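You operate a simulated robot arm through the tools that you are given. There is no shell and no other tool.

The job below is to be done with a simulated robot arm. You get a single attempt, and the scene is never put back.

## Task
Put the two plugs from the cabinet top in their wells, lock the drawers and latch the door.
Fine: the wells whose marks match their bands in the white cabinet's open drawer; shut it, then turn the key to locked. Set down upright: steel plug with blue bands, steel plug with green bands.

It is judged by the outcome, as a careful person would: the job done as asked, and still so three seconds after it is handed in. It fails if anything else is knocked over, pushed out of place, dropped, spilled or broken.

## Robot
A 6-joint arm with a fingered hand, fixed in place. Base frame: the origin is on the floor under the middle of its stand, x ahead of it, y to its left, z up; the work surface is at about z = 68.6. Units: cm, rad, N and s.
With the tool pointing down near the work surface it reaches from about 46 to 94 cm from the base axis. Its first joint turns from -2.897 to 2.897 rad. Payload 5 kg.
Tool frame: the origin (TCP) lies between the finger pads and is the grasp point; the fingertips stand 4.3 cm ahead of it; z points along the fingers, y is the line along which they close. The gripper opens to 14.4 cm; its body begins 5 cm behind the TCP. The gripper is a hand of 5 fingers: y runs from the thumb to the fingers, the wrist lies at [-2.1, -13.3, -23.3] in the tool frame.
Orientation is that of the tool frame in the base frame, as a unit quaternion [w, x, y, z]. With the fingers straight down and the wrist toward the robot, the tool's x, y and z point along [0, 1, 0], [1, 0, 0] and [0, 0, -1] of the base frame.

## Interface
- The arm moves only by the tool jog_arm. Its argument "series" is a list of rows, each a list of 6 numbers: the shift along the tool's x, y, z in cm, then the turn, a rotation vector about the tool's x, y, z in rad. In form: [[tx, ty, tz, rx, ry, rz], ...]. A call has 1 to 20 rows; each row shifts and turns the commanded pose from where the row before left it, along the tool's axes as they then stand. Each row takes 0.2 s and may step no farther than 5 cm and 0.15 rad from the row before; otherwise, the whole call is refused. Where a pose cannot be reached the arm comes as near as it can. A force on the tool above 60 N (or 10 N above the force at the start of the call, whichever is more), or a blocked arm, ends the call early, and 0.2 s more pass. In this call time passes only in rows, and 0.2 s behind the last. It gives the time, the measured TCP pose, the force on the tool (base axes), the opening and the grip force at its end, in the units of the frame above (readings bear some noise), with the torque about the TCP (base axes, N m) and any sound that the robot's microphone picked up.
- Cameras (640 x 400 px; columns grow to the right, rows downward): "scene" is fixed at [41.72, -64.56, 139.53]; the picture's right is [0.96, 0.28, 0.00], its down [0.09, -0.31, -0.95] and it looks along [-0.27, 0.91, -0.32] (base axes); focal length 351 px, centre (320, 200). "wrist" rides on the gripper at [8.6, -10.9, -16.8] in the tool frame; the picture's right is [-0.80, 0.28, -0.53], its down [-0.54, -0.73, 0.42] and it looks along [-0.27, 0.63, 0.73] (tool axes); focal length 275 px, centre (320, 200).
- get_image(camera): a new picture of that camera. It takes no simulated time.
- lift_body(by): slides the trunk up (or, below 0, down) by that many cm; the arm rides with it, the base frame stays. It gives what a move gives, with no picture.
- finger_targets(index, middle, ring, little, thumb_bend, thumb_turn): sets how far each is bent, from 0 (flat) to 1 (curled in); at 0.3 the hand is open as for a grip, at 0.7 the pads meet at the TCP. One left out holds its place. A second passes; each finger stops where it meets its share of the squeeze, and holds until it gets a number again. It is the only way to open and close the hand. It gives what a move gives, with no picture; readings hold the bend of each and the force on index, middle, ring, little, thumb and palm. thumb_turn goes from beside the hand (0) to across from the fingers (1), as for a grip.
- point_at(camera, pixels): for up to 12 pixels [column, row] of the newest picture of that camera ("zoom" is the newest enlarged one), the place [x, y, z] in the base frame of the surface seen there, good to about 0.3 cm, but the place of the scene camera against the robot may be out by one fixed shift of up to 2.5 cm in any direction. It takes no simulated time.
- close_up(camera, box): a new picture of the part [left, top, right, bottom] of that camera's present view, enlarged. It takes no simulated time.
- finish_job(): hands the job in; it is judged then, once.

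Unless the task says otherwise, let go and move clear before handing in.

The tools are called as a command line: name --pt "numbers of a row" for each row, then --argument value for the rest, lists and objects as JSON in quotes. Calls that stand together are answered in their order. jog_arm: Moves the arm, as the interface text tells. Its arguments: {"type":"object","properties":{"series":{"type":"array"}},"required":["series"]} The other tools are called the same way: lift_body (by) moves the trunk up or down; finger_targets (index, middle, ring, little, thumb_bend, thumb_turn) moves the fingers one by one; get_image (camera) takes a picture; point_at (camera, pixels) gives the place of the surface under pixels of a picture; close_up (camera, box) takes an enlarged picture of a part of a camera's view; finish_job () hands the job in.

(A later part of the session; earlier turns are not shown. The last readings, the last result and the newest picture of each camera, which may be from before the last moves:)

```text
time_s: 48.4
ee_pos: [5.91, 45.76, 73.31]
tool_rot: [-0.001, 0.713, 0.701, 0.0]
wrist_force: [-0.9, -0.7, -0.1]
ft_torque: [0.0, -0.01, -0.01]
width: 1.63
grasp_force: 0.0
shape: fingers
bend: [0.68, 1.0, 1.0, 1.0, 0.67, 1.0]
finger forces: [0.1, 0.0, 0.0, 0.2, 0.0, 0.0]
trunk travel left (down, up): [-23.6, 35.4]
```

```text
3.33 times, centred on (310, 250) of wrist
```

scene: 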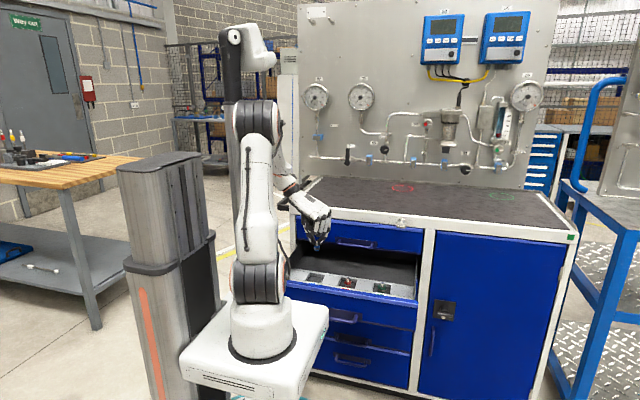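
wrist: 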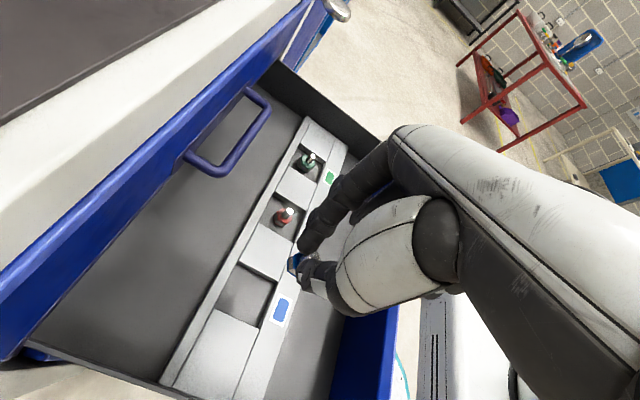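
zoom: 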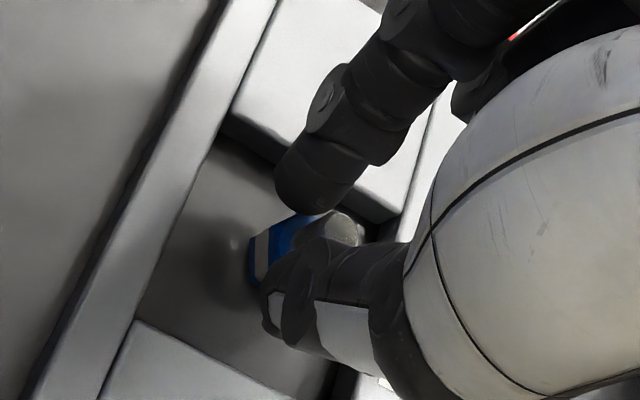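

The blue plug now stands on the well floor, released. I'll open the pinch wider and then rise straight up.

finger_targets --index 0.6 --thumb_bend 0.59

close_up --camera "scene" --box '[305, 260, 345, 290]'

close_up --camera "wrist" --box '[240, 190, 380, 310]'

```text
time_s: 49.4
ee_pos: [5.83, 45.74, 73.48]
tool_rot: [0.0, 0.713, 0.701, 0.0]
wrist_force: [-0.2, 0.6, 1.8]
ft_torque: [0.01, -0.05, 0.0]
width: 4.33
grasp_force: 1.0
shape: fingers
bend: [0.6, 1.0, 1.0, 1.0, 0.59, 1.0]
finger forces: [1.5, 0.0, 0.1, 0.1, 0.0, 0.0]
trunk travel left (down, up): [-23.6, 35.4]
```

```text
13.33 times, centred on (325, 275) of scene
```

zoom: 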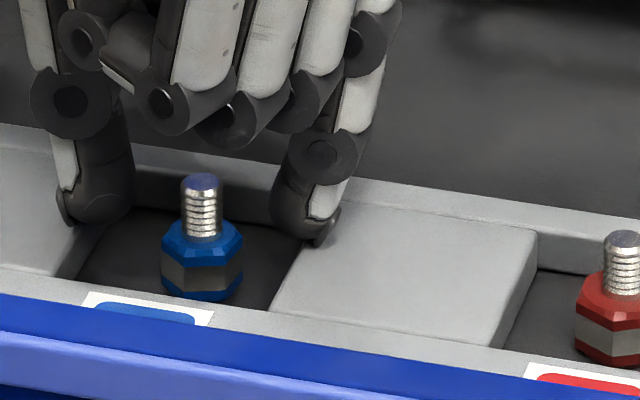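

```text
3.33 times, centred on (310, 250) of wrist
```

zoom: 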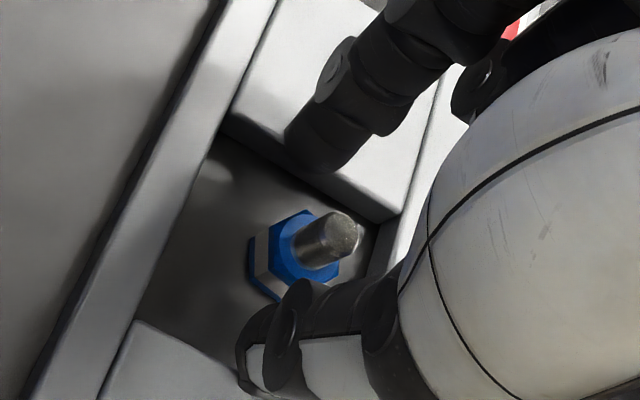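

The blue plug is upright and free, with the index barely touching the well edge. I'll rise straight up with the trunk.

lift_body --by 6

lift_body --by 22

get_image --camera "wrist"

close_up --camera "scene" --box '[280, 210, 440, 320]'

```text
time_s: 50.4
ee_pos: [5.85, 45.7, 79.28]
tool_rot: [0.0, 0.713, 0.702, 0.0]
wrist_force: [0.6, -0.4, -0.4]
ft_torque: [-0.03, 0.0, 0.0]
width: 4.36
grasp_force: 0.1
shape: fingers
bend: [0.6, 1.0, 1.0, 1.0, 0.59, 1.0]
finger forces: [0.1, 0.0, 0.1, 0.0, 0.1, 0.0]
trunk travel left (down, up): [-29.6, 29.4]
```

```text
time_s: 52.7
ee_pos: [5.89, 45.7, 101.39]
tool_rot: [0.0, 0.712, 0.702, 0.0]
wrist_force: [0.1, -0.1, 0.1]
ft_torque: [0.04, -0.02, 0.01]
width: 4.35
grasp_force: 0.0
shape: fingers
bend: [0.6, 1.0, 1.0, 1.0, 0.59, 1.0]
finger forces: [0.1, 0.0, 0.0, 0.1, 0.0, 0.0]
trunk travel left (down, up): [-51.6, 7.4]
```

```text
taken
```

wrist: 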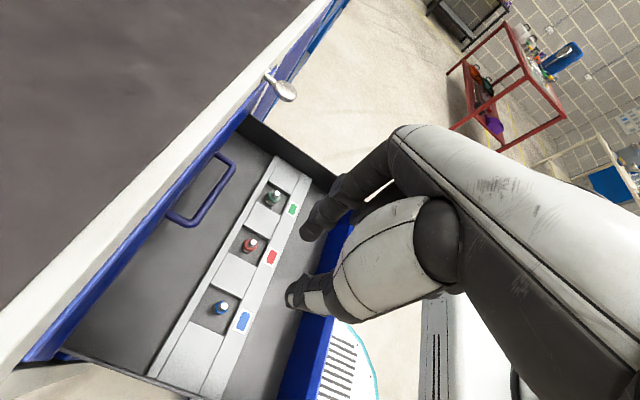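

```text
3.64 times, centred on (360, 265) of scene
```

zoom: 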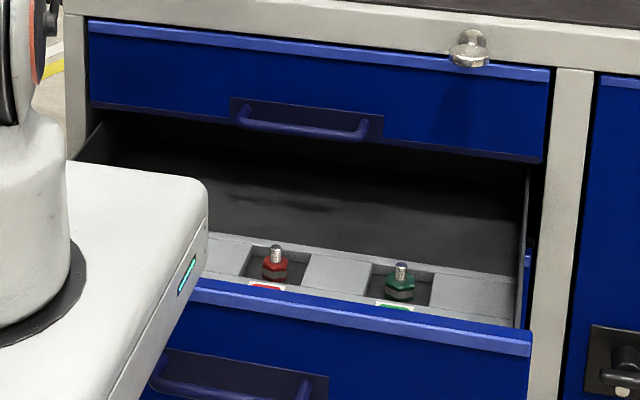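

Both plugs stand upright in wells matching their bands (wrist (221,308) blue by blue mark, (274,197) green by green mark). Next I'll form a fist and move to x≈34 to get ready to push the drawer front at its right part, clear of its handle.

finger_targets --index 1.0 --middle 1.0 --ring 1.0 --little 1.0 --thumb_bend 0.6 --thumb_turn 1.0

jog_arm --pt "0 3 0 0 0 0" --pt "0 4 0 0 0 0" --pt "0 4 0 0 0 0" --pt "0 4 0 0 0 0" --pt "0 4 0 0 0 0" --pt "0 4 0 0 0 0" --pt "0 3 0 0 0 0" --pt "0 2 0 0 0 0"

get_image --camera "scene"

get_image --camera "wrist"

```text
time_s: 53.7
ee_pos: [5.83, 45.84, 101.36]
tool_rot: [0.001, 0.714, 0.701, 0.0]
wrist_force: [0.2, -0.2, -0.3]
ft_torque: [-0.02, 0.01, -0.02]
width: 7.78
grasp_force: 0.1
shape: fingers
bend: [1.0, 1.0, 1.0, 1.0, 0.6, 1.0]
finger forces: [0.0, 0.0, 0.0, 0.0, 0.0, 0.0]
trunk travel left (down, up): [-51.6, 7.4]
```

```text
time_s: 55.5
ee_pos: [33.31, 45.71, 101.5]
tool_rot: [-0.002, 0.707, 0.707, 0.0]
wrist_force: [-1.1, -0.5, -0.3]
ft_torque: [-0.02, 0.01, -0.03]
width: 7.8
grasp_force: 0.1
shape: fingers
bend: [1.0, 1.0, 1.0, 1.0, 0.6, 1.0]
finger forces: [0.0, 0.1, 0.0, 0.0, 0.0, 0.0]
trunk travel left (down, up): [-51.6, 7.4]
```

```text
taken
```

scene: 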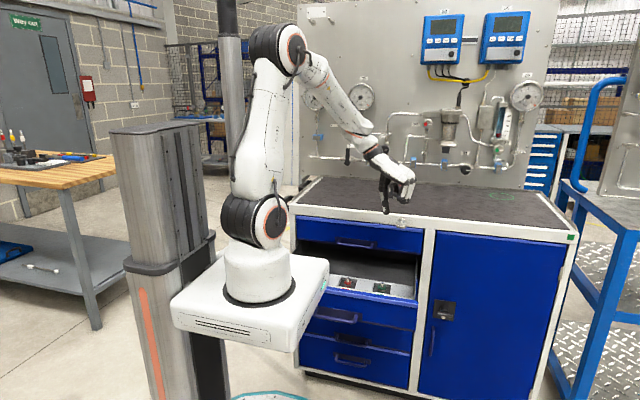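

```text
taken
```

wrist: 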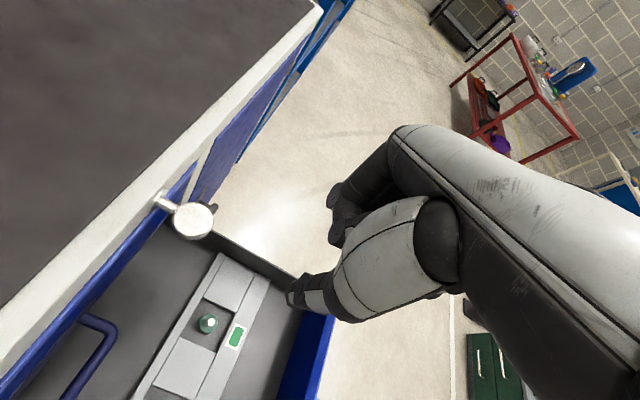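

The fist is formed and the arm is at (33.3,45.7,101.5). From here I'll zoom on the key and latch for markings, then yaw the hand.

close_up --camera "wrist" --box '[140, 175, 236, 245]'

point_at --camera "zoom" --pixels '[[360, 270], [330, 250], [400, 270], [370, 230], [360, 310], [300, 290], [240, 200], [440, 210], [415, 215], [190, 160], [355, 235], [320, 275]]'

close_up --camera "scene" --box '[425, 290, 465, 325]'

close_up --camera "scene" --box '[388, 208, 420, 236]'

```text
5.71 times, centred on (188, 210) of wrist
```

zoom: 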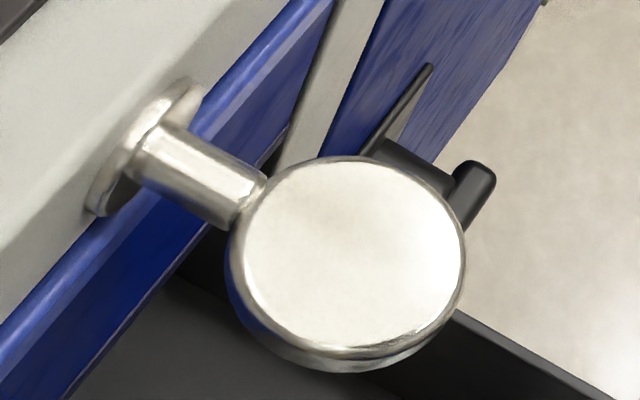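

```text
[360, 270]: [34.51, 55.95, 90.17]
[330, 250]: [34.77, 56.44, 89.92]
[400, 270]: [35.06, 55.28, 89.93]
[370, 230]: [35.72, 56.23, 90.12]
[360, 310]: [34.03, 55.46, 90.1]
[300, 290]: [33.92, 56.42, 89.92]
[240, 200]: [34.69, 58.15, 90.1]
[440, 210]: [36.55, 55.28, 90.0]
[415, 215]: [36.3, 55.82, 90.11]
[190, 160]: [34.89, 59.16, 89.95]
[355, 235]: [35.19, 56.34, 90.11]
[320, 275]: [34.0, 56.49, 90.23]
```

```text
11.43 times, centred on (445, 308) of scene
```

zoom: 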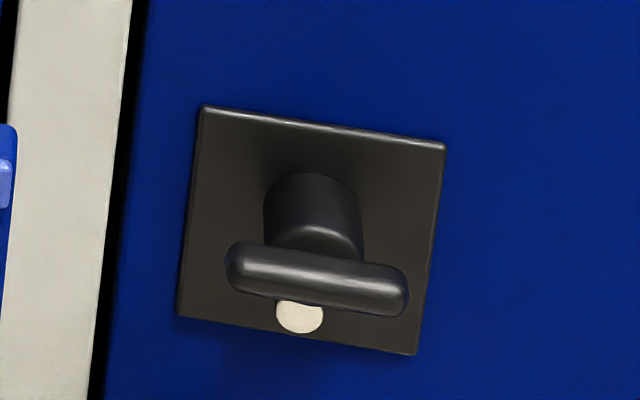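

```text
14.29 times, centred on (404, 222) of scene
```

zoom: 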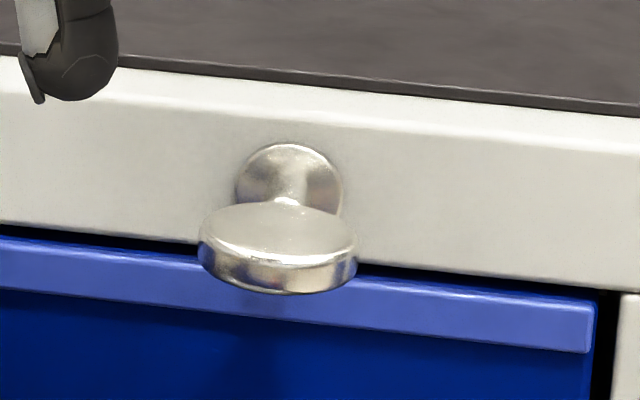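

The key bow is a disc about 3.4 cm wide centred near (35,56,89.9) with no marks; the latch plate has a white dot at its bottom centre below a horizontal bar. Now I'll yaw the hand −90° about its z so the wrist is toward the robot.

jog_arm --pt "0 0 0 0 0 -0.1428" --pt "0 0 0 0 0 -0.1428" --pt "0 0 0 0 0 -0.1428" --pt "0 0 0 0 0 -0.1428" --pt "0 0 0 0 0 -0.1428" --pt "0 0 0 0 0 -0.1428" --pt "0 0 0 0 0 -0.1428" --pt "0 0 0 0 0 -0.1428" --pt "0 0 0 0 0 -0.1428" --pt "0 0 0 0 0 -0.1428" --pt "0 0 0 0 0 -0.1428"

get_image --camera "scene"

get_image --camera "wrist"

```text
time_s: 57.9
ee_pos: [33.1, 45.76, 101.28]
tool_rot: [0.0, 0.0, 1.0, 0.0]
wrist_force: [-0.4, -0.1, -0.1]
ft_torque: [0.0, -0.02, -0.01]
width: 7.78
grasp_force: 0.1
shape: fingers
bend: [1.0, 1.0, 1.0, 1.0, 0.6, 1.0]
finger forces: [0.0, 0.1, 0.0, 0.0, 0.1, 0.1]
trunk travel left (down, up): [-51.6, 7.4]
```

```text
taken
```

scene: 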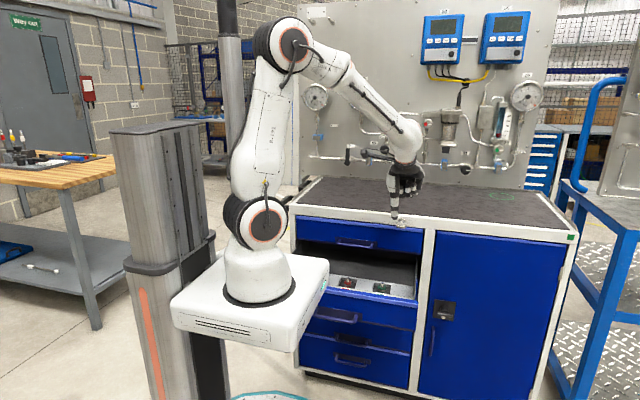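

```text
taken
```

wrist: 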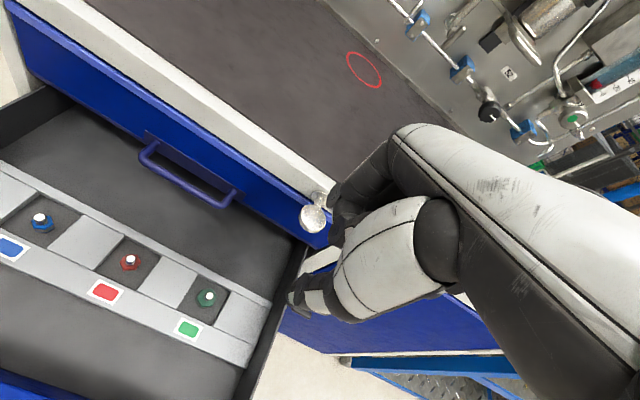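

The hand now faces +y with all three plugs upright in the drawer. I'll retreat to y≈19.5 above and in front of the drawer front.

jog_arm --pt "-0.2 -3 0 0 0 0" --pt "-0.2 -3.5 0 0 0 0" --pt "-0.2 -3.5 0 0 0 0" --pt "-0.2 -3.5 0 0 0 0" --pt "-0.1 -3.5 0 0 0 0" --pt "0 -3.5 0 0 0 0" --pt "0 -3.5 0 0 0 0" --pt "0 -2.2 0 0 0 0"

get_image --camera "scene"

get_image --camera "wrist"

```text
time_s: 59.7
ee_pos: [34.05, 19.41, 101.37]
tool_rot: [0.0, -0.001, 1.0, 0.001]
wrist_force: [-0.9, -0.3, 0.2]
ft_torque: [-0.01, -0.02, -0.02]
width: 7.74
grasp_force: 0.0
shape: fingers
bend: [1.0, 1.0, 1.0, 1.0, 0.6, 1.0]
finger forces: [0.1, 0.0, 0.1, 0.0, 0.1, 0.0]
trunk travel left (down, up): [-51.6, 7.4]
```

```text
taken
```

scene: 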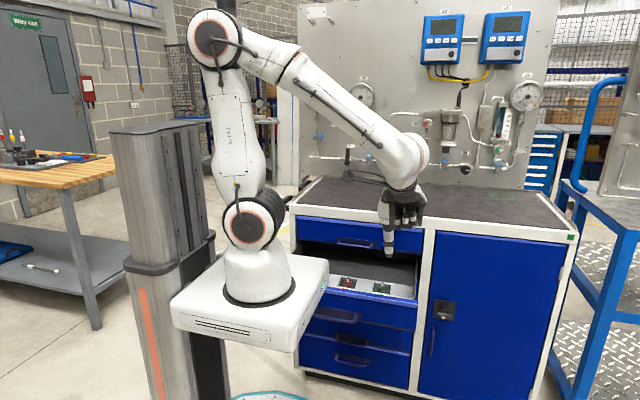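

```text
taken
```

wrist: 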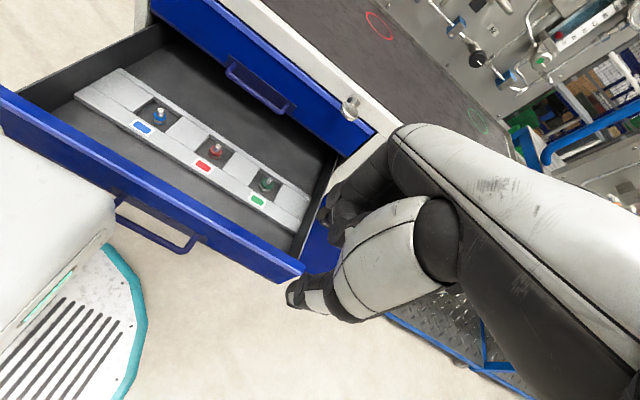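

The reach is fine here. I'll measure the drawer front's face, its right end, and its handle.

point_at --camera "wrist" --pixels '[[300, 262], [292, 275], [280, 278], [250, 255], [240, 262], [195, 240], [185, 250], [120, 205], [125, 222], [283, 282], [205, 240], [232, 260]]'

close_up --camera "wrist" --box '[100, 180, 340, 330]'

```text
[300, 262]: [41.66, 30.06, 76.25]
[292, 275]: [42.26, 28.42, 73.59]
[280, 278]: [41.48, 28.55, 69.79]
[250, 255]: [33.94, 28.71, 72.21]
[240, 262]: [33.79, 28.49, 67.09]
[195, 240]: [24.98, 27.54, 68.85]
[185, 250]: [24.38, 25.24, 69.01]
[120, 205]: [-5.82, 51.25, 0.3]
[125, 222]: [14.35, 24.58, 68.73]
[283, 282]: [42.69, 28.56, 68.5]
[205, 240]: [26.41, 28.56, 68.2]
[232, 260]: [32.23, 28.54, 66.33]
```

```text
2.67 times, centred on (220, 255) of wrist
```

zoom: 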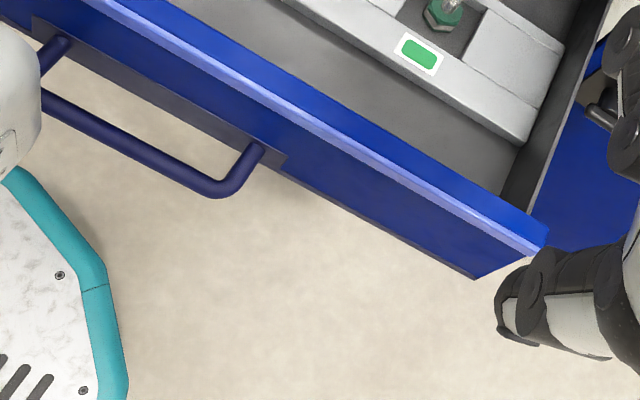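

The drawer front face is y≈28.5 with z from about 66 to 76.3, and its handle ends at x≈25. I'll measure the fist's foremost knuckles before lowering.

point_at --camera "wrist" --pixels '[[333, 195], [345, 180], [365, 160], [385, 145], [400, 130], [340, 215], [335, 235], [395, 180], [410, 140], [430, 150], [300, 290], [345, 300]]'

close_up --camera "wrist" --box '[280, 110, 480, 330]'

close_up --camera "scene" --box '[350, 120, 450, 270]'

```text
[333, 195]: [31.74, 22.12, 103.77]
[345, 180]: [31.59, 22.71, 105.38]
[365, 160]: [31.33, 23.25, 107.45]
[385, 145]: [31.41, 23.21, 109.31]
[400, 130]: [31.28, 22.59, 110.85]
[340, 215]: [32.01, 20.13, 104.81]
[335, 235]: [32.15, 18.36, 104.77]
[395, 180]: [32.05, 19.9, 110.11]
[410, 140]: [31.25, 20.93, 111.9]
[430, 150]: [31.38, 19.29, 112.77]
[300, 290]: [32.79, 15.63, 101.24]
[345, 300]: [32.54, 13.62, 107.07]
```

```text
1.82 times, centred on (380, 220) of wrist
```

zoom: 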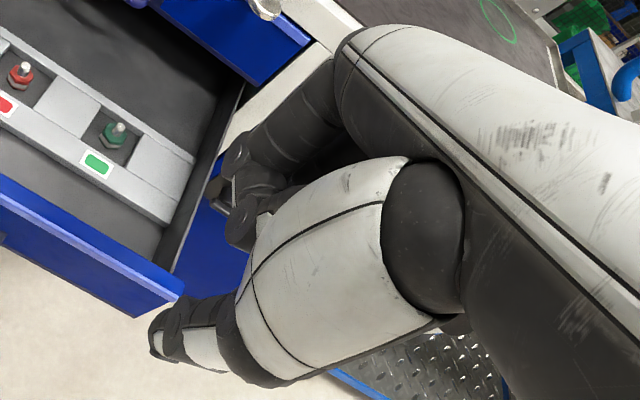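

```text
2.67 times, centred on (400, 195) of scene
```

zoom: 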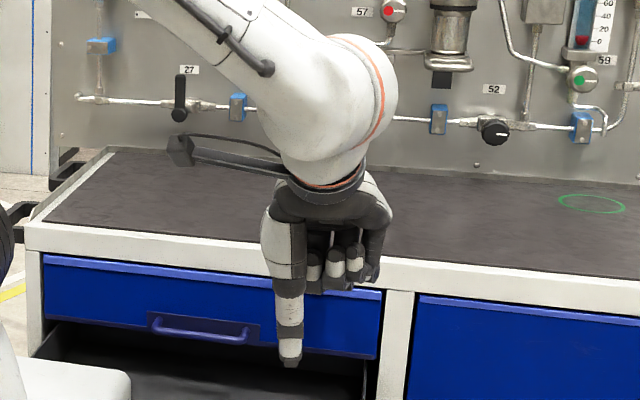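

The fist's foremost knuckles are at tool y≈+4 to +5, 6–9 cm above TCP level. I'll lower the trunk 36 cm in two stages so those knuckles face the panel at z≈73.

lift_body --by -18

get_image --camera "wrist"

get_image --camera "scene"

```text
time_s: 61.7
ee_pos: [34.12, 19.45, 83.35]
tool_rot: [0.0, 0.0, 1.0, 0.001]
wrist_force: [-0.2, 0.1, -0.5]
ft_torque: [0.0, 0.05, 0.02]
width: 7.76
grasp_force: 0.0
shape: fingers
bend: [1.0, 1.0, 1.0, 1.0, 0.6, 1.0]
finger forces: [0.0, 0.0, 0.1, 0.1, 0.0, 0.0]
trunk travel left (down, up): [-33.6, 25.4]
```

```text
taken
```

wrist: 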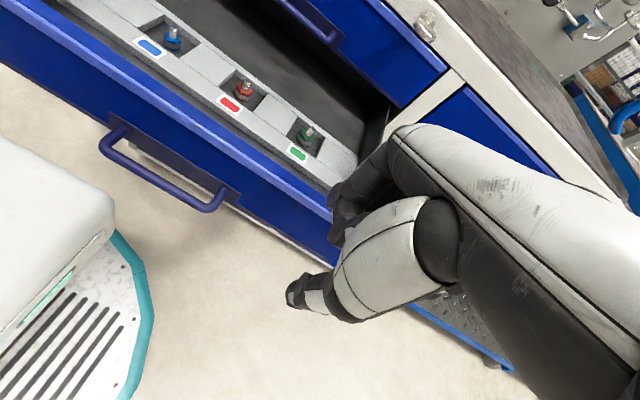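

```text
taken
```

scene: 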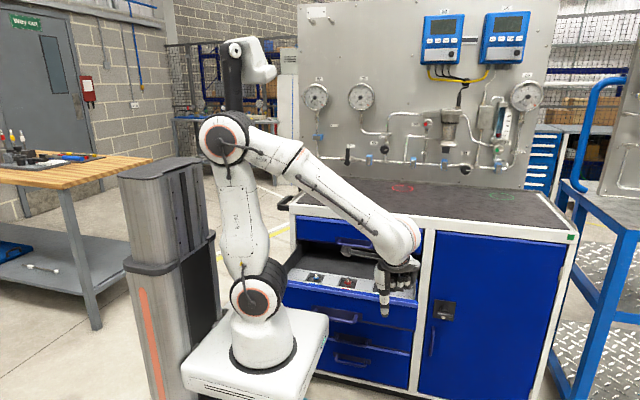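

There is about 4 cm between fist and panel. I'll lower the remaining 17.5 cm.

lift_body --by -17.5

get_image --camera "wrist"

close_up --camera "scene" --box '[280, 200, 460, 340]'

```text
time_s: 63.7
ee_pos: [34.08, 19.5, 65.92]
tool_rot: [0.0, 0.0, 1.0, 0.0]
wrist_force: [0.9, 0.6, 0.2]
ft_torque: [-0.02, -0.01, -0.01]
width: 7.76
grasp_force: 0.1
shape: fingers
bend: [1.0, 1.0, 1.0, 1.0, 0.6, 1.0]
finger forces: [0.1, 0.1, 0.0, 0.0, 0.0, 0.0]
trunk travel left (down, up): [-16.1, 42.9]
```

```text
taken
```

wrist: 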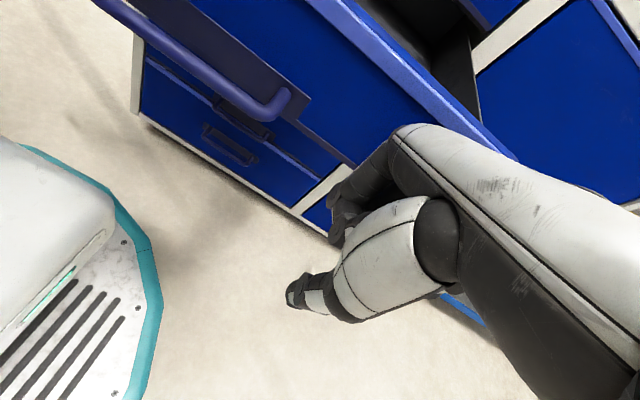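

```text
2.86 times, centred on (370, 270) of scene
```

zoom: 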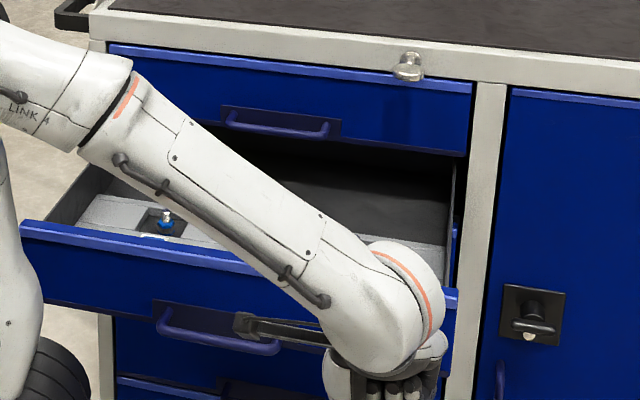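

The fist is level with the drawer front. I'll push slowly in +y and watch the force at contact.

jog_arm --pt "0 1 0 0 0 0" --pt "0 1 0 0 0 0" --pt "0 0.8 0 0 0 0" --pt "0 0.6 0 0 0 0" --pt "0 0.5 0 0 0 0" --pt "0 0.5 0 0 0 0" --pt "0 0.5 0 0 0 0" --pt "0 0.5 0 0 0 0"

get_image --camera "scene"

```text
time_s: 65.5
ee_pos: [34.11, 24.89, 65.81]
tool_rot: [0.0, -0.001, 1.0, -0.001]
wrist_force: [0.2, -0.6, -0.2]
ft_torque: [0.0, -0.01, 0.01]
width: 7.79
grasp_force: 0.0
shape: fingers
bend: [1.0, 1.0, 1.0, 1.0, 0.6, 1.0]
finger forces: [0.0, 0.0, 0.0, 0.0, 0.1, 0.0]
trunk travel left (down, up): [-16.1, 42.9]
```

```text
taken
```

scene: 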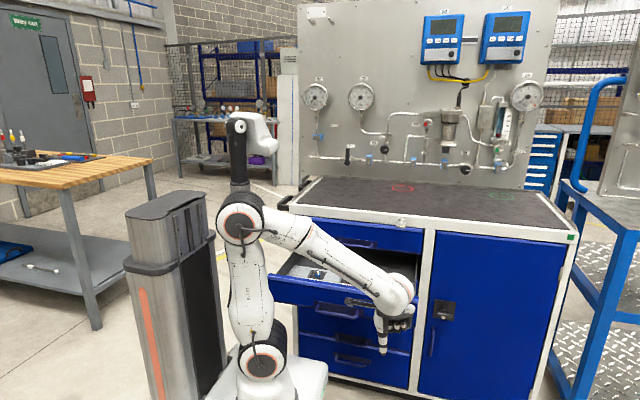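

No contact yet at y=24.9, so it must be imminent. I'll continue in 0.5 cm steps.

jog_arm --pt "0 0.4 0 0 0 0" --pt "0 0.4 0 0 0 0" --pt "0 0.4 0 0 0 0" --pt "0 0.4 0 0 0 0" --pt "0 0.4 0 0 0 0" --pt "0 0.4 0 0 0 0"

get_image --camera "wrist"

close_up --camera "scene" --box '[260, 230, 440, 360]'

```text
time_s: 66.9
ee_pos: [34.01, 27.18, 65.87]
tool_rot: [0.0, 0.0, 1.0, 0.0]
wrist_force: [1.0, -0.3, -1.1]
ft_torque: [0.03, 0.0, 0.0]
width: 7.77
grasp_force: 0.0
shape: fingers
bend: [1.0, 1.0, 1.0, 1.0, 0.6, 1.0]
finger forces: [0.0, 0.1, 0.0, 0.0, 0.0, 0.1]
trunk travel left (down, up): [-16.1, 42.9]
```

```text
taken
```

wrist: 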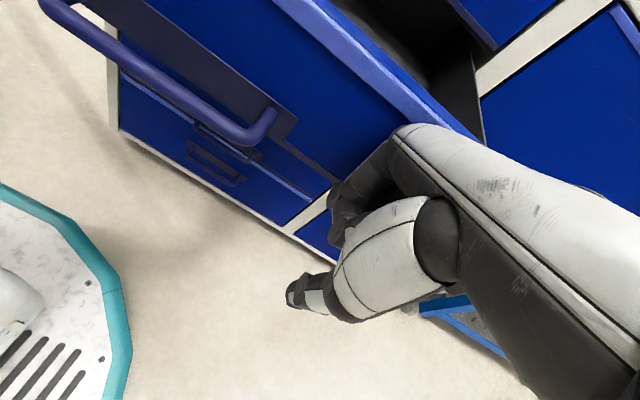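

```text
3.08 times, centred on (350, 295) of scene
```

zoom: 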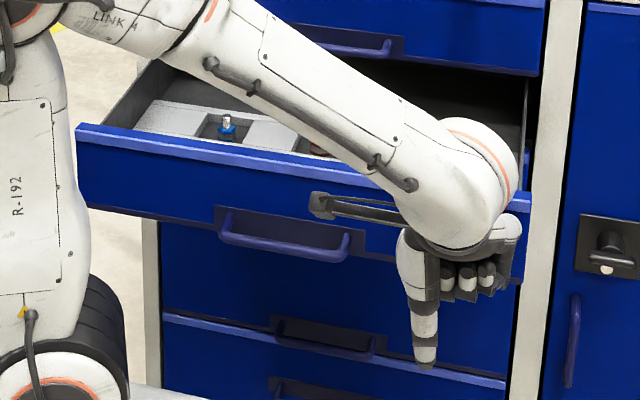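

Still no contact force, so I'll measure where the panel and fist are now.

point_at --camera "wrist" --pixels '[[330, 130], [370, 145], [300, 80], [400, 80], [430, 100], [335, 180], [340, 190], [365, 160], [385, 145], [395, 130], [250, 125], [310, 160]]'

close_up --camera "wrist" --box '[290, 80, 450, 260]'

```text
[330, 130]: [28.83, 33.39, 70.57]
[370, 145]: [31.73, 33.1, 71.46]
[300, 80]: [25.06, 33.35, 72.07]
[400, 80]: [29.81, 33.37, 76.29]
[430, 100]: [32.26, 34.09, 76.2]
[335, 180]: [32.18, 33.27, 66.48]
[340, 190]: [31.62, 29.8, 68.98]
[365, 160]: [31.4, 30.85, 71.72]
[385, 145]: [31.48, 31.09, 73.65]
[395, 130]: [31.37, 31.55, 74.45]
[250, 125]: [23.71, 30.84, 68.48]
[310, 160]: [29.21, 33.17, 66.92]
```

```text
2.22 times, centred on (370, 170) of wrist
```

zoom: 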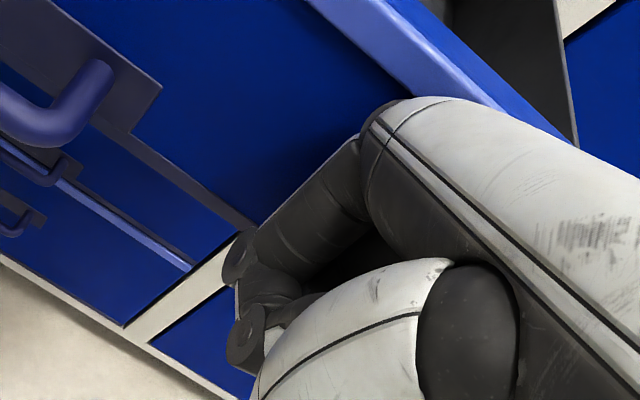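

The drawer is already moving freely with the fist (panel face now y≈33.3), at negligible force. I'll keep pushing at about 4 cm/s.

jog_arm --pt "0 0.4 0 0 0 0" --pt "0 0.5 0 0 0 0" --pt "0 0.6 0 0 0 0" --pt "0 0.7 0 0 0 0" --pt "0 0.8 0 0 0 0" --pt "0 0.8 0 0 0 0" --pt "0 0.8 0 0 0 0" --pt "0 0.8 0 0 0 0" --pt "0 0.8 0 0 0 0" --pt "0 0.8 0 0 0 0" --pt "0 0.8 0 0 0 0" --pt "0 0.8 0 0 0 0" --pt "0 0.7 0 0 0 0" --pt "0 0.6 0 0 0 0" --pt "0 0.5 0 0 0 0" --pt "0 0.4 0 0 0 0"

get_image --camera "wrist"

get_image --camera "scene"

```text
time_s: 70.3
ee_pos: [34.13, 38.11, 65.9]
tool_rot: [0.0, 0.001, 1.0, 0.0]
wrist_force: [-0.1, -0.6, 1.1]
ft_torque: [0.01, -0.03, -0.02]
width: 7.77
grasp_force: 0.0
shape: fingers
bend: [1.0, 1.0, 1.0, 1.0, 0.6, 1.0]
finger forces: [0.1, 0.0, 0.0, 0.1, 0.0, 0.1]
trunk travel left (down, up): [-16.1, 42.9]
```

```text
taken
```

wrist: 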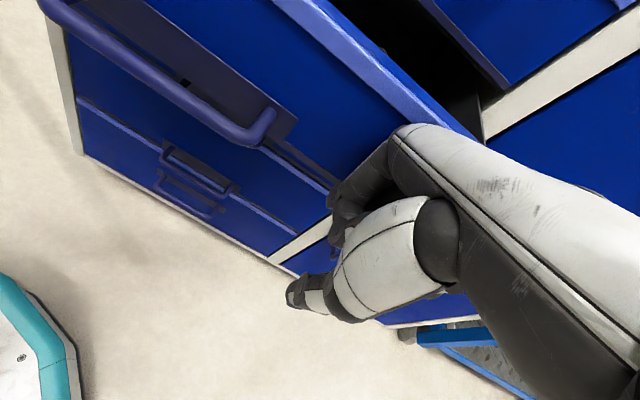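

```text
taken
```

scene: 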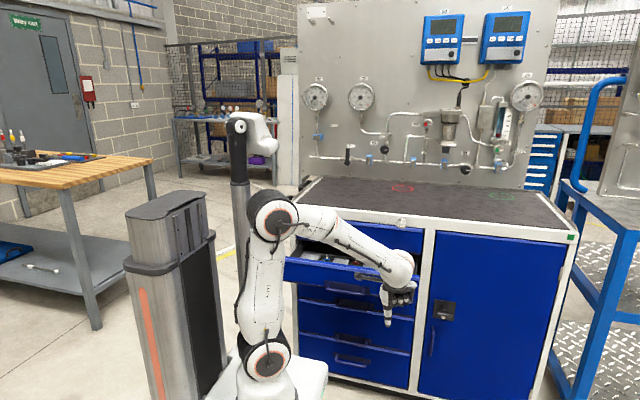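

The drawer has followed to about y=44 without trouble. I'll continue another ~10 cm, slowing at the end.

jog_arm --pt "0 0.4 0 0 0 0" --pt "0 0.5 0 0 0 0" --pt "0 0.6 0 0 0 0" --pt "0 0.7 0 0 0 0" --pt "0 0.8 0 0 0 0" --pt "0 0.8 0 0 0 0" --pt "0 0.8 0 0 0 0" --pt "0 0.8 0 0 0 0" --pt "0 0.8 0 0 0 0" --pt "0 0.8 0 0 0 0" --pt "0 0.8 0 0 0 0" --pt "0 0.7 0 0 0 0" --pt "0 0.6 0 0 0 0" --pt "0 0.5 0 0 0 0" --pt "0 0.4 0 0 0 0"

get_image --camera "wrist"

get_image --camera "scene"

```text
time_s: 73.5
ee_pos: [34.1, 48.13, 65.89]
tool_rot: [0.0, 0.0, 1.0, 0.0]
wrist_force: [-0.2, 0.4, 0.3]
ft_torque: [0.01, 0.0, -0.03]
width: 7.77
grasp_force: 0.1
shape: fingers
bend: [1.0, 1.0, 1.0, 1.0, 0.6, 1.0]
finger forces: [0.0, 0.1, 0.1, 0.1, 0.1, 0.0]
trunk travel left (down, up): [-16.1, 42.9]
```

```text
taken
```

wrist: 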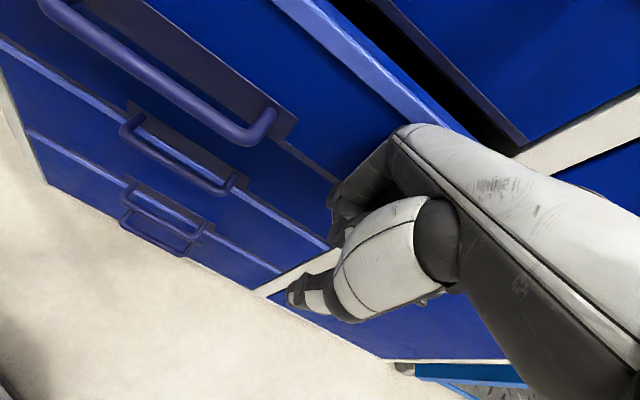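

```text
taken
```

scene: 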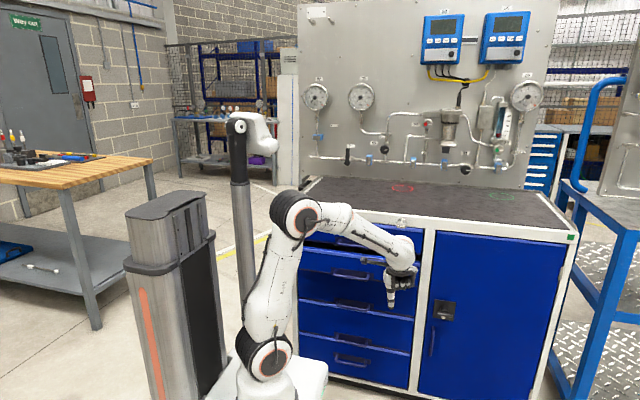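

The panel is at about y=54, so ~4.5 cm remain. I'll go on in 0.3 cm steps.

jog_arm --pt "0 0.3 0 0 0 0" --pt "0 0.35 0 0 0 0" --pt "0 0.4 0 0 0 0" --pt "0 0.4 0 0 0 0" --pt "0 0.4 0 0 0 0" --pt "0 0.4 0 0 0 0" --pt "0 0.3 0 0 0 0" --pt "0 0.3 0 0 0 0" --pt "0 0.3 0 0 0 0"

get_image --camera "wrist"

close_up --camera "scene" --box '[280, 200, 440, 320]'

```text
time_s: 75.5
ee_pos: [34.18, 51.28, 65.87]
tool_rot: [0.0, 0.0, 1.0, 0.0]
wrist_force: [0.2, 0.0, -0.8]
ft_torque: [0.02, 0.0, -0.02]
width: 7.79
grasp_force: 0.1
shape: fingers
bend: [1.0, 1.0, 1.0, 1.0, 0.6, 1.0]
finger forces: [0.0, 0.0, 0.0, 0.1, 0.0, 0.1]
trunk travel left (down, up): [-16.1, 42.9]
```

```text
taken
```

wrist: 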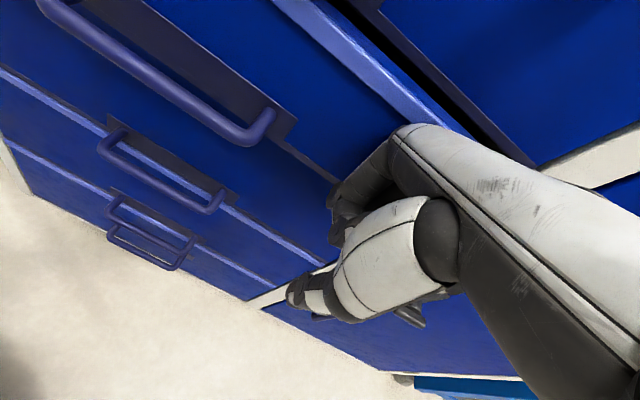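

```text
3.33 times, centred on (360, 260) of scene
```

zoom: 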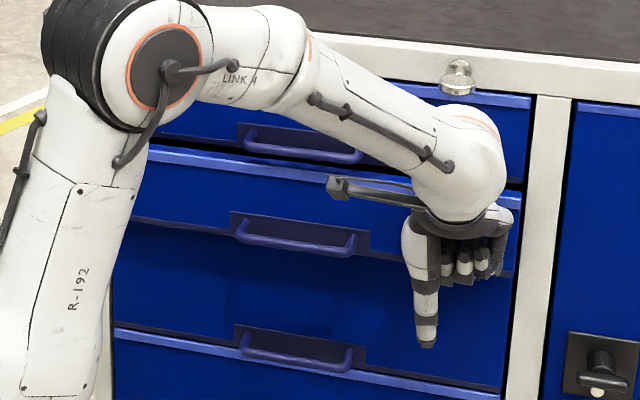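

The gap behind the panel is nearly closed (wrist (430,80) dark strip). I'll continue in 0.2 cm steps watching for the stop.

jog_arm --pt "0 0.25 0 0 0 0" --pt "0 0.25 0 0 0 0" --pt "0 0.2 0 0 0 0" --pt "0 0.2 0 0 0 0" --pt "0 0.2 0 0 0 0"

get_image --camera "wrist"

point_at --camera "wrist" --pixels '[[330, 130], [400, 80], [300, 40], [380, 70], [480, 60], [500, 90], [240, 100], [250, 230], [330, 110], [560, 150], [520, 160], [440, 20]]'

```text
time_s: 76.7
ee_pos: [34.08, 52.23, 65.99]
tool_rot: [-0.001, 0.0, 1.0, 0.0]
wrist_force: [0.0, 0.2, -0.1]
ft_torque: [0.0, 0.03, 0.04]
width: 7.77
grasp_force: 0.0
shape: fingers
bend: [1.0, 1.0, 1.0, 1.0, 0.6, 1.0]
finger forces: [0.0, 0.0, 0.0, 0.0, 0.0, 0.0]
trunk travel left (down, up): [-16.1, 42.9]
```

```text
taken
```

wrist: 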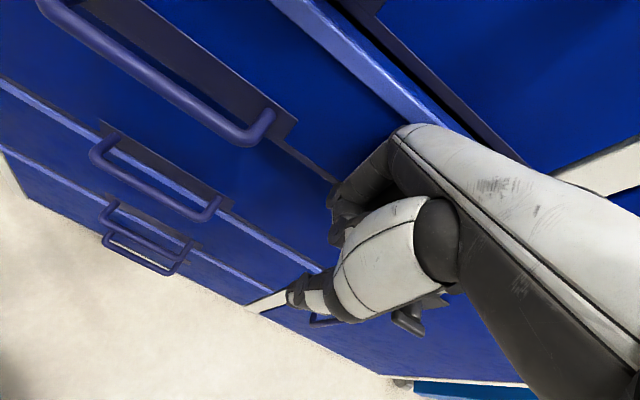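

```text
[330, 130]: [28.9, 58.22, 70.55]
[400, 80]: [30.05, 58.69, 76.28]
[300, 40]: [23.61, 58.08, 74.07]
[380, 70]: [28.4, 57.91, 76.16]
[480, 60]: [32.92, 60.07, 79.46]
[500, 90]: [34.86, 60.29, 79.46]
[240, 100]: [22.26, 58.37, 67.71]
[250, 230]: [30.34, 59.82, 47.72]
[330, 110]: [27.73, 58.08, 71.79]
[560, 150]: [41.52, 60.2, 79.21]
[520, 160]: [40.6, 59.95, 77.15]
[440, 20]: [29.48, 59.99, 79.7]
```

The panel face is at y≈58.2 while the neighbouring drawer faces are at y≈60, so about 1.8 cm remains. I'll keep on in small steps.

jog_arm --pt "0 0.25 0 0 0 0" --pt "0 0.25 0 0 0 0" --pt "0 0.25 0 0 0 0" --pt "0 0.2 0 0 0 0" --pt "0 0.2 0 0 0 0"

jog_arm --pt "0 0.15 0 0 0 0" --pt "0 0.15 0 0 0 0" --pt "0 0.1 0 0 0 0"

get_image --camera "wrist"

point_at --camera "wrist" --pixels '[[330, 130], [400, 80], [300, 40], [380, 70], [480, 60], [500, 90], [240, 100], [250, 230], [330, 110], [560, 150], [520, 160], [440, 20]]'

```text
time_s: 77.9
ee_pos: [34.0, 53.49, 65.96]
tool_rot: [0.0, 0.0, 1.0, 0.0]
wrist_force: [-0.1, 0.1, 0.7]
ft_torque: [0.03, 0.04, 0.0]
width: 7.78
grasp_force: 0.0
shape: fingers
bend: [1.0, 1.0, 1.0, 1.0, 0.6, 1.0]
finger forces: [0.1, 0.1, 0.0, 0.0, 0.0, 0.0]
trunk travel left (down, up): [-16.1, 42.9]
```

```text
time_s: 78.7
ee_pos: [34.09, 53.81, 65.9]
tool_rot: [0.0, 0.0, 1.0, 0.0]
wrist_force: [0.9, -1.0, -0.9]
ft_torque: [-0.02, -0.01, 0.01]
width: 7.77
grasp_force: 0.1
shape: fingers
bend: [1.0, 1.0, 1.0, 1.0, 0.6, 1.0]
finger forces: [0.0, 0.0, 0.0, 0.0, 0.0, 0.0]
trunk travel left (down, up): [-16.1, 42.9]
```

```text
taken
```

wrist: 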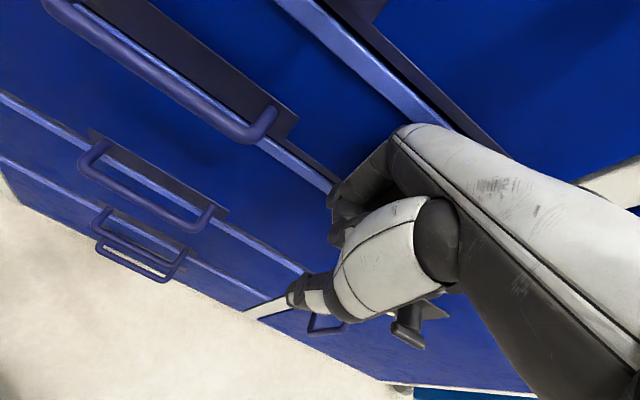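

```text
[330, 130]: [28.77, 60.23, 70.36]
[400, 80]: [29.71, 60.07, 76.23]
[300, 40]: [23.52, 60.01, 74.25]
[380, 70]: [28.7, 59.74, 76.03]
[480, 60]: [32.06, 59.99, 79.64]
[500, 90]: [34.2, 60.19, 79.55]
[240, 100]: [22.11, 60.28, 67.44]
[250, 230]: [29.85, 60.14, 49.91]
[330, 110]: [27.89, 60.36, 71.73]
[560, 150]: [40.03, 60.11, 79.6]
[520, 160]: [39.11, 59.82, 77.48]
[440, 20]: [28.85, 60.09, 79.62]
```

The panel face is now y≈60.1, flush with its neighbours. I'll nudge a little further to feel for the closed stop.

jog_arm --pt "0 0.1 0 0 0 0" --pt "0 0.1 0 0 0 0"

```text
time_s: 79.3
ee_pos: [34.21, 54.07, 65.96]
tool_rot: [0.0, 0.0, 1.0, 0.0]
wrist_force: [0.0, -1.0, 0.0]
ft_torque: [-0.03, 0.01, -0.01]
width: 7.78
grasp_force: 0.1
shape: fingers
bend: [1.0, 1.0, 1.0, 1.0, 0.6, 1.0]
finger forces: [0.1, 0.1, 0.0, 0.1, 0.0, 0.0]
trunk travel left (down, up): [-16.1, 42.9]
```

jog_arm --pt "0 0.1 0 0 0 0" --pt "0 0.1 0 0 0 0"

point_at --camera "wrist" --pixels '[[330, 130], [300, 40], [480, 60], [250, 230]]'

```text
time_s: 79.9
ee_pos: [34.17, 54.24, 65.86]
tool_rot: [0.0, 0.001, 1.0, 0.0]
wrist_force: [-1.8, -9.1, 0.3]
ft_torque: [0.82, -0.16, -0.06]
width: 7.77
grasp_force: 4.1
shape: fingers
bend: [1.0, 1.0, 1.0, 1.0, 0.6, 1.0]
finger forces: [0.0, 9.1, 0.0, 0.1, 0.0, 0.0]
trunk travel left (down, up): [-16.1, 42.9]
```

```text
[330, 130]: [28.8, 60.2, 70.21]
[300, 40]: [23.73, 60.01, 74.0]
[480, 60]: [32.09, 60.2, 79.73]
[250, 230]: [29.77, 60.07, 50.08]
```

A firm stop came at 9 N, so the drawer is fully shut. I'll back off slowly and check that it stays closed.

jog_arm --pt "0 -0.3 0 0 0 0" --pt "0 -0.6 0 0 0 0" --pt "0 -1.0 0 0 0 0" --pt "0 -2.0 0 0 0 0" --pt "0 -3.0 0 0 0 0" --pt "0 -4.0 0 0 0 0" --pt "0 -4.0 0 0 0 0"

get_image --camera "wrist"

get_image --camera "scene"

```text
time_s: 81.5
ee_pos: [34.2, 39.5, 65.89]
tool_rot: [0.0, 0.0, 1.0, 0.0]
wrist_force: [-0.6, 0.4, -0.4]
ft_torque: [-0.01, -0.02, 0.0]
width: 7.78
grasp_force: 0.1
shape: fingers
bend: [1.0, 1.0, 1.0, 1.0, 0.6, 1.0]
finger forces: [0.0, 0.0, 0.0, 0.0, 0.0, 0.1]
trunk travel left (down, up): [-16.1, 42.9]
```

```text
taken
```

wrist: 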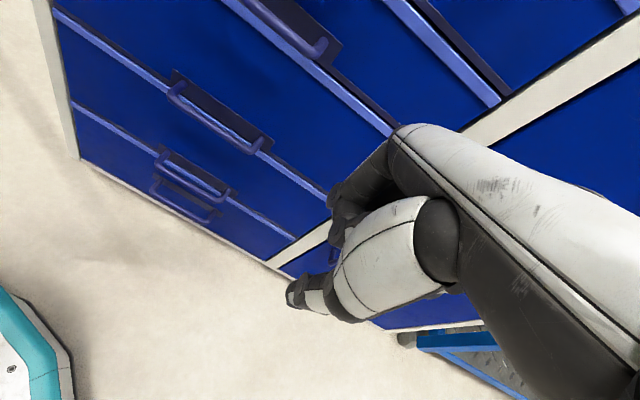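

```text
taken
```

scene: 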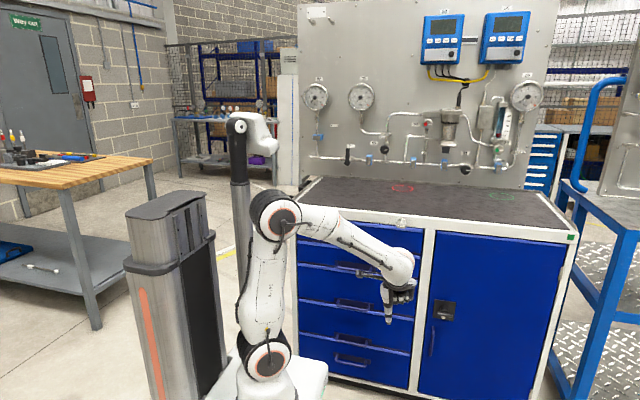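

The drawer stays shut, flush with the others. Next is the key: I'll extend only the index finger, fold the rest away, and raise the trunk so the fingertip is above key height.

finger_targets --index 0.62 --middle 1.0 --ring 1.0 --little 1.0 --thumb_bend 0.15 --thumb_turn 1.0

lift_body --by 33

get_image --camera "wrist"

get_image --camera "scene"

```text
time_s: 82.5
ee_pos: [34.08, 39.38, 66.02]
tool_rot: [0.0, -0.001, 1.0, 0.0]
wrist_force: [-0.4, 0.3, 0.4]
ft_torque: [-0.02, 0.01, 0.03]
width: 10.94
grasp_force: 0.2
shape: fingers
bend: [0.62, 1.0, 1.0, 1.0, 0.15, 0.96]
finger forces: [0.0, 0.0, 0.0, 0.0, 0.0, 0.0]
trunk travel left (down, up): [-16.1, 42.9]
```

```text
time_s: 85.8
ee_pos: [34.11, 39.4, 98.86]
tool_rot: [-0.001, 0.0, 1.0, 0.0]
wrist_force: [0.2, -0.5, 0.0]
ft_torque: [0.02, 0.02, 0.01]
width: 10.94
grasp_force: 0.0
shape: fingers
bend: [0.62, 1.0, 1.0, 1.0, 0.15, 0.96]
finger forces: [0.0, 0.0, 0.1, 0.1, 0.0, 0.0]
trunk travel left (down, up): [-49.1, 9.9]
```

```text
taken
```

wrist: 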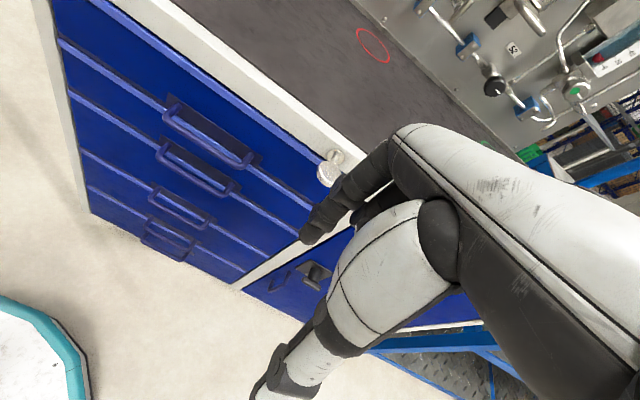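

```text
taken
```

scene: 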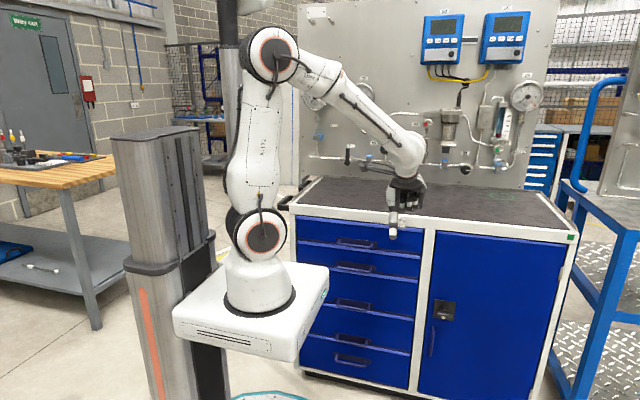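

The key bow is at wrist (330,170) and the index tip at (305,236). I'll measure tip and key together, and also look at the latch from this angle.

close_up --camera "wrist" --box '[260, 130, 400, 300]'

point_at --camera "wrist" --pixels '[[305, 240], [312, 225], [303, 232], [320, 215], [330, 172], [322, 175], [332, 182], [335, 158], [316, 273], [325, 270], [310, 280], [330, 190]]'

close_up --camera "wrist" --box '[270, 250, 350, 310]'

```text
2.35 times, centred on (330, 215) of wrist
```

zoom: 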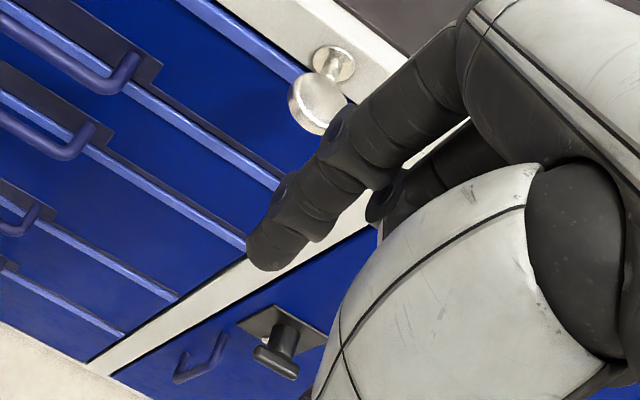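

```text
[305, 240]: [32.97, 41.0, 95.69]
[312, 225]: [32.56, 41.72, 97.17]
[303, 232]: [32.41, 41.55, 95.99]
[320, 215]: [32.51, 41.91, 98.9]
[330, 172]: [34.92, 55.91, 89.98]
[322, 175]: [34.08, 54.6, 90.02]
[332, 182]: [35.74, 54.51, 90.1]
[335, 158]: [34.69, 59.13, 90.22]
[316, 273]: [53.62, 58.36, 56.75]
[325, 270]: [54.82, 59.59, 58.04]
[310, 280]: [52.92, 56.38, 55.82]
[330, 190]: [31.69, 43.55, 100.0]
```

```text
6.67 times, centred on (310, 280) of wrist
```

zoom: 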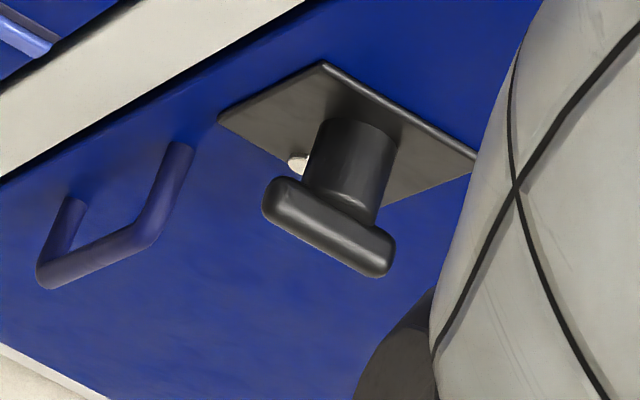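

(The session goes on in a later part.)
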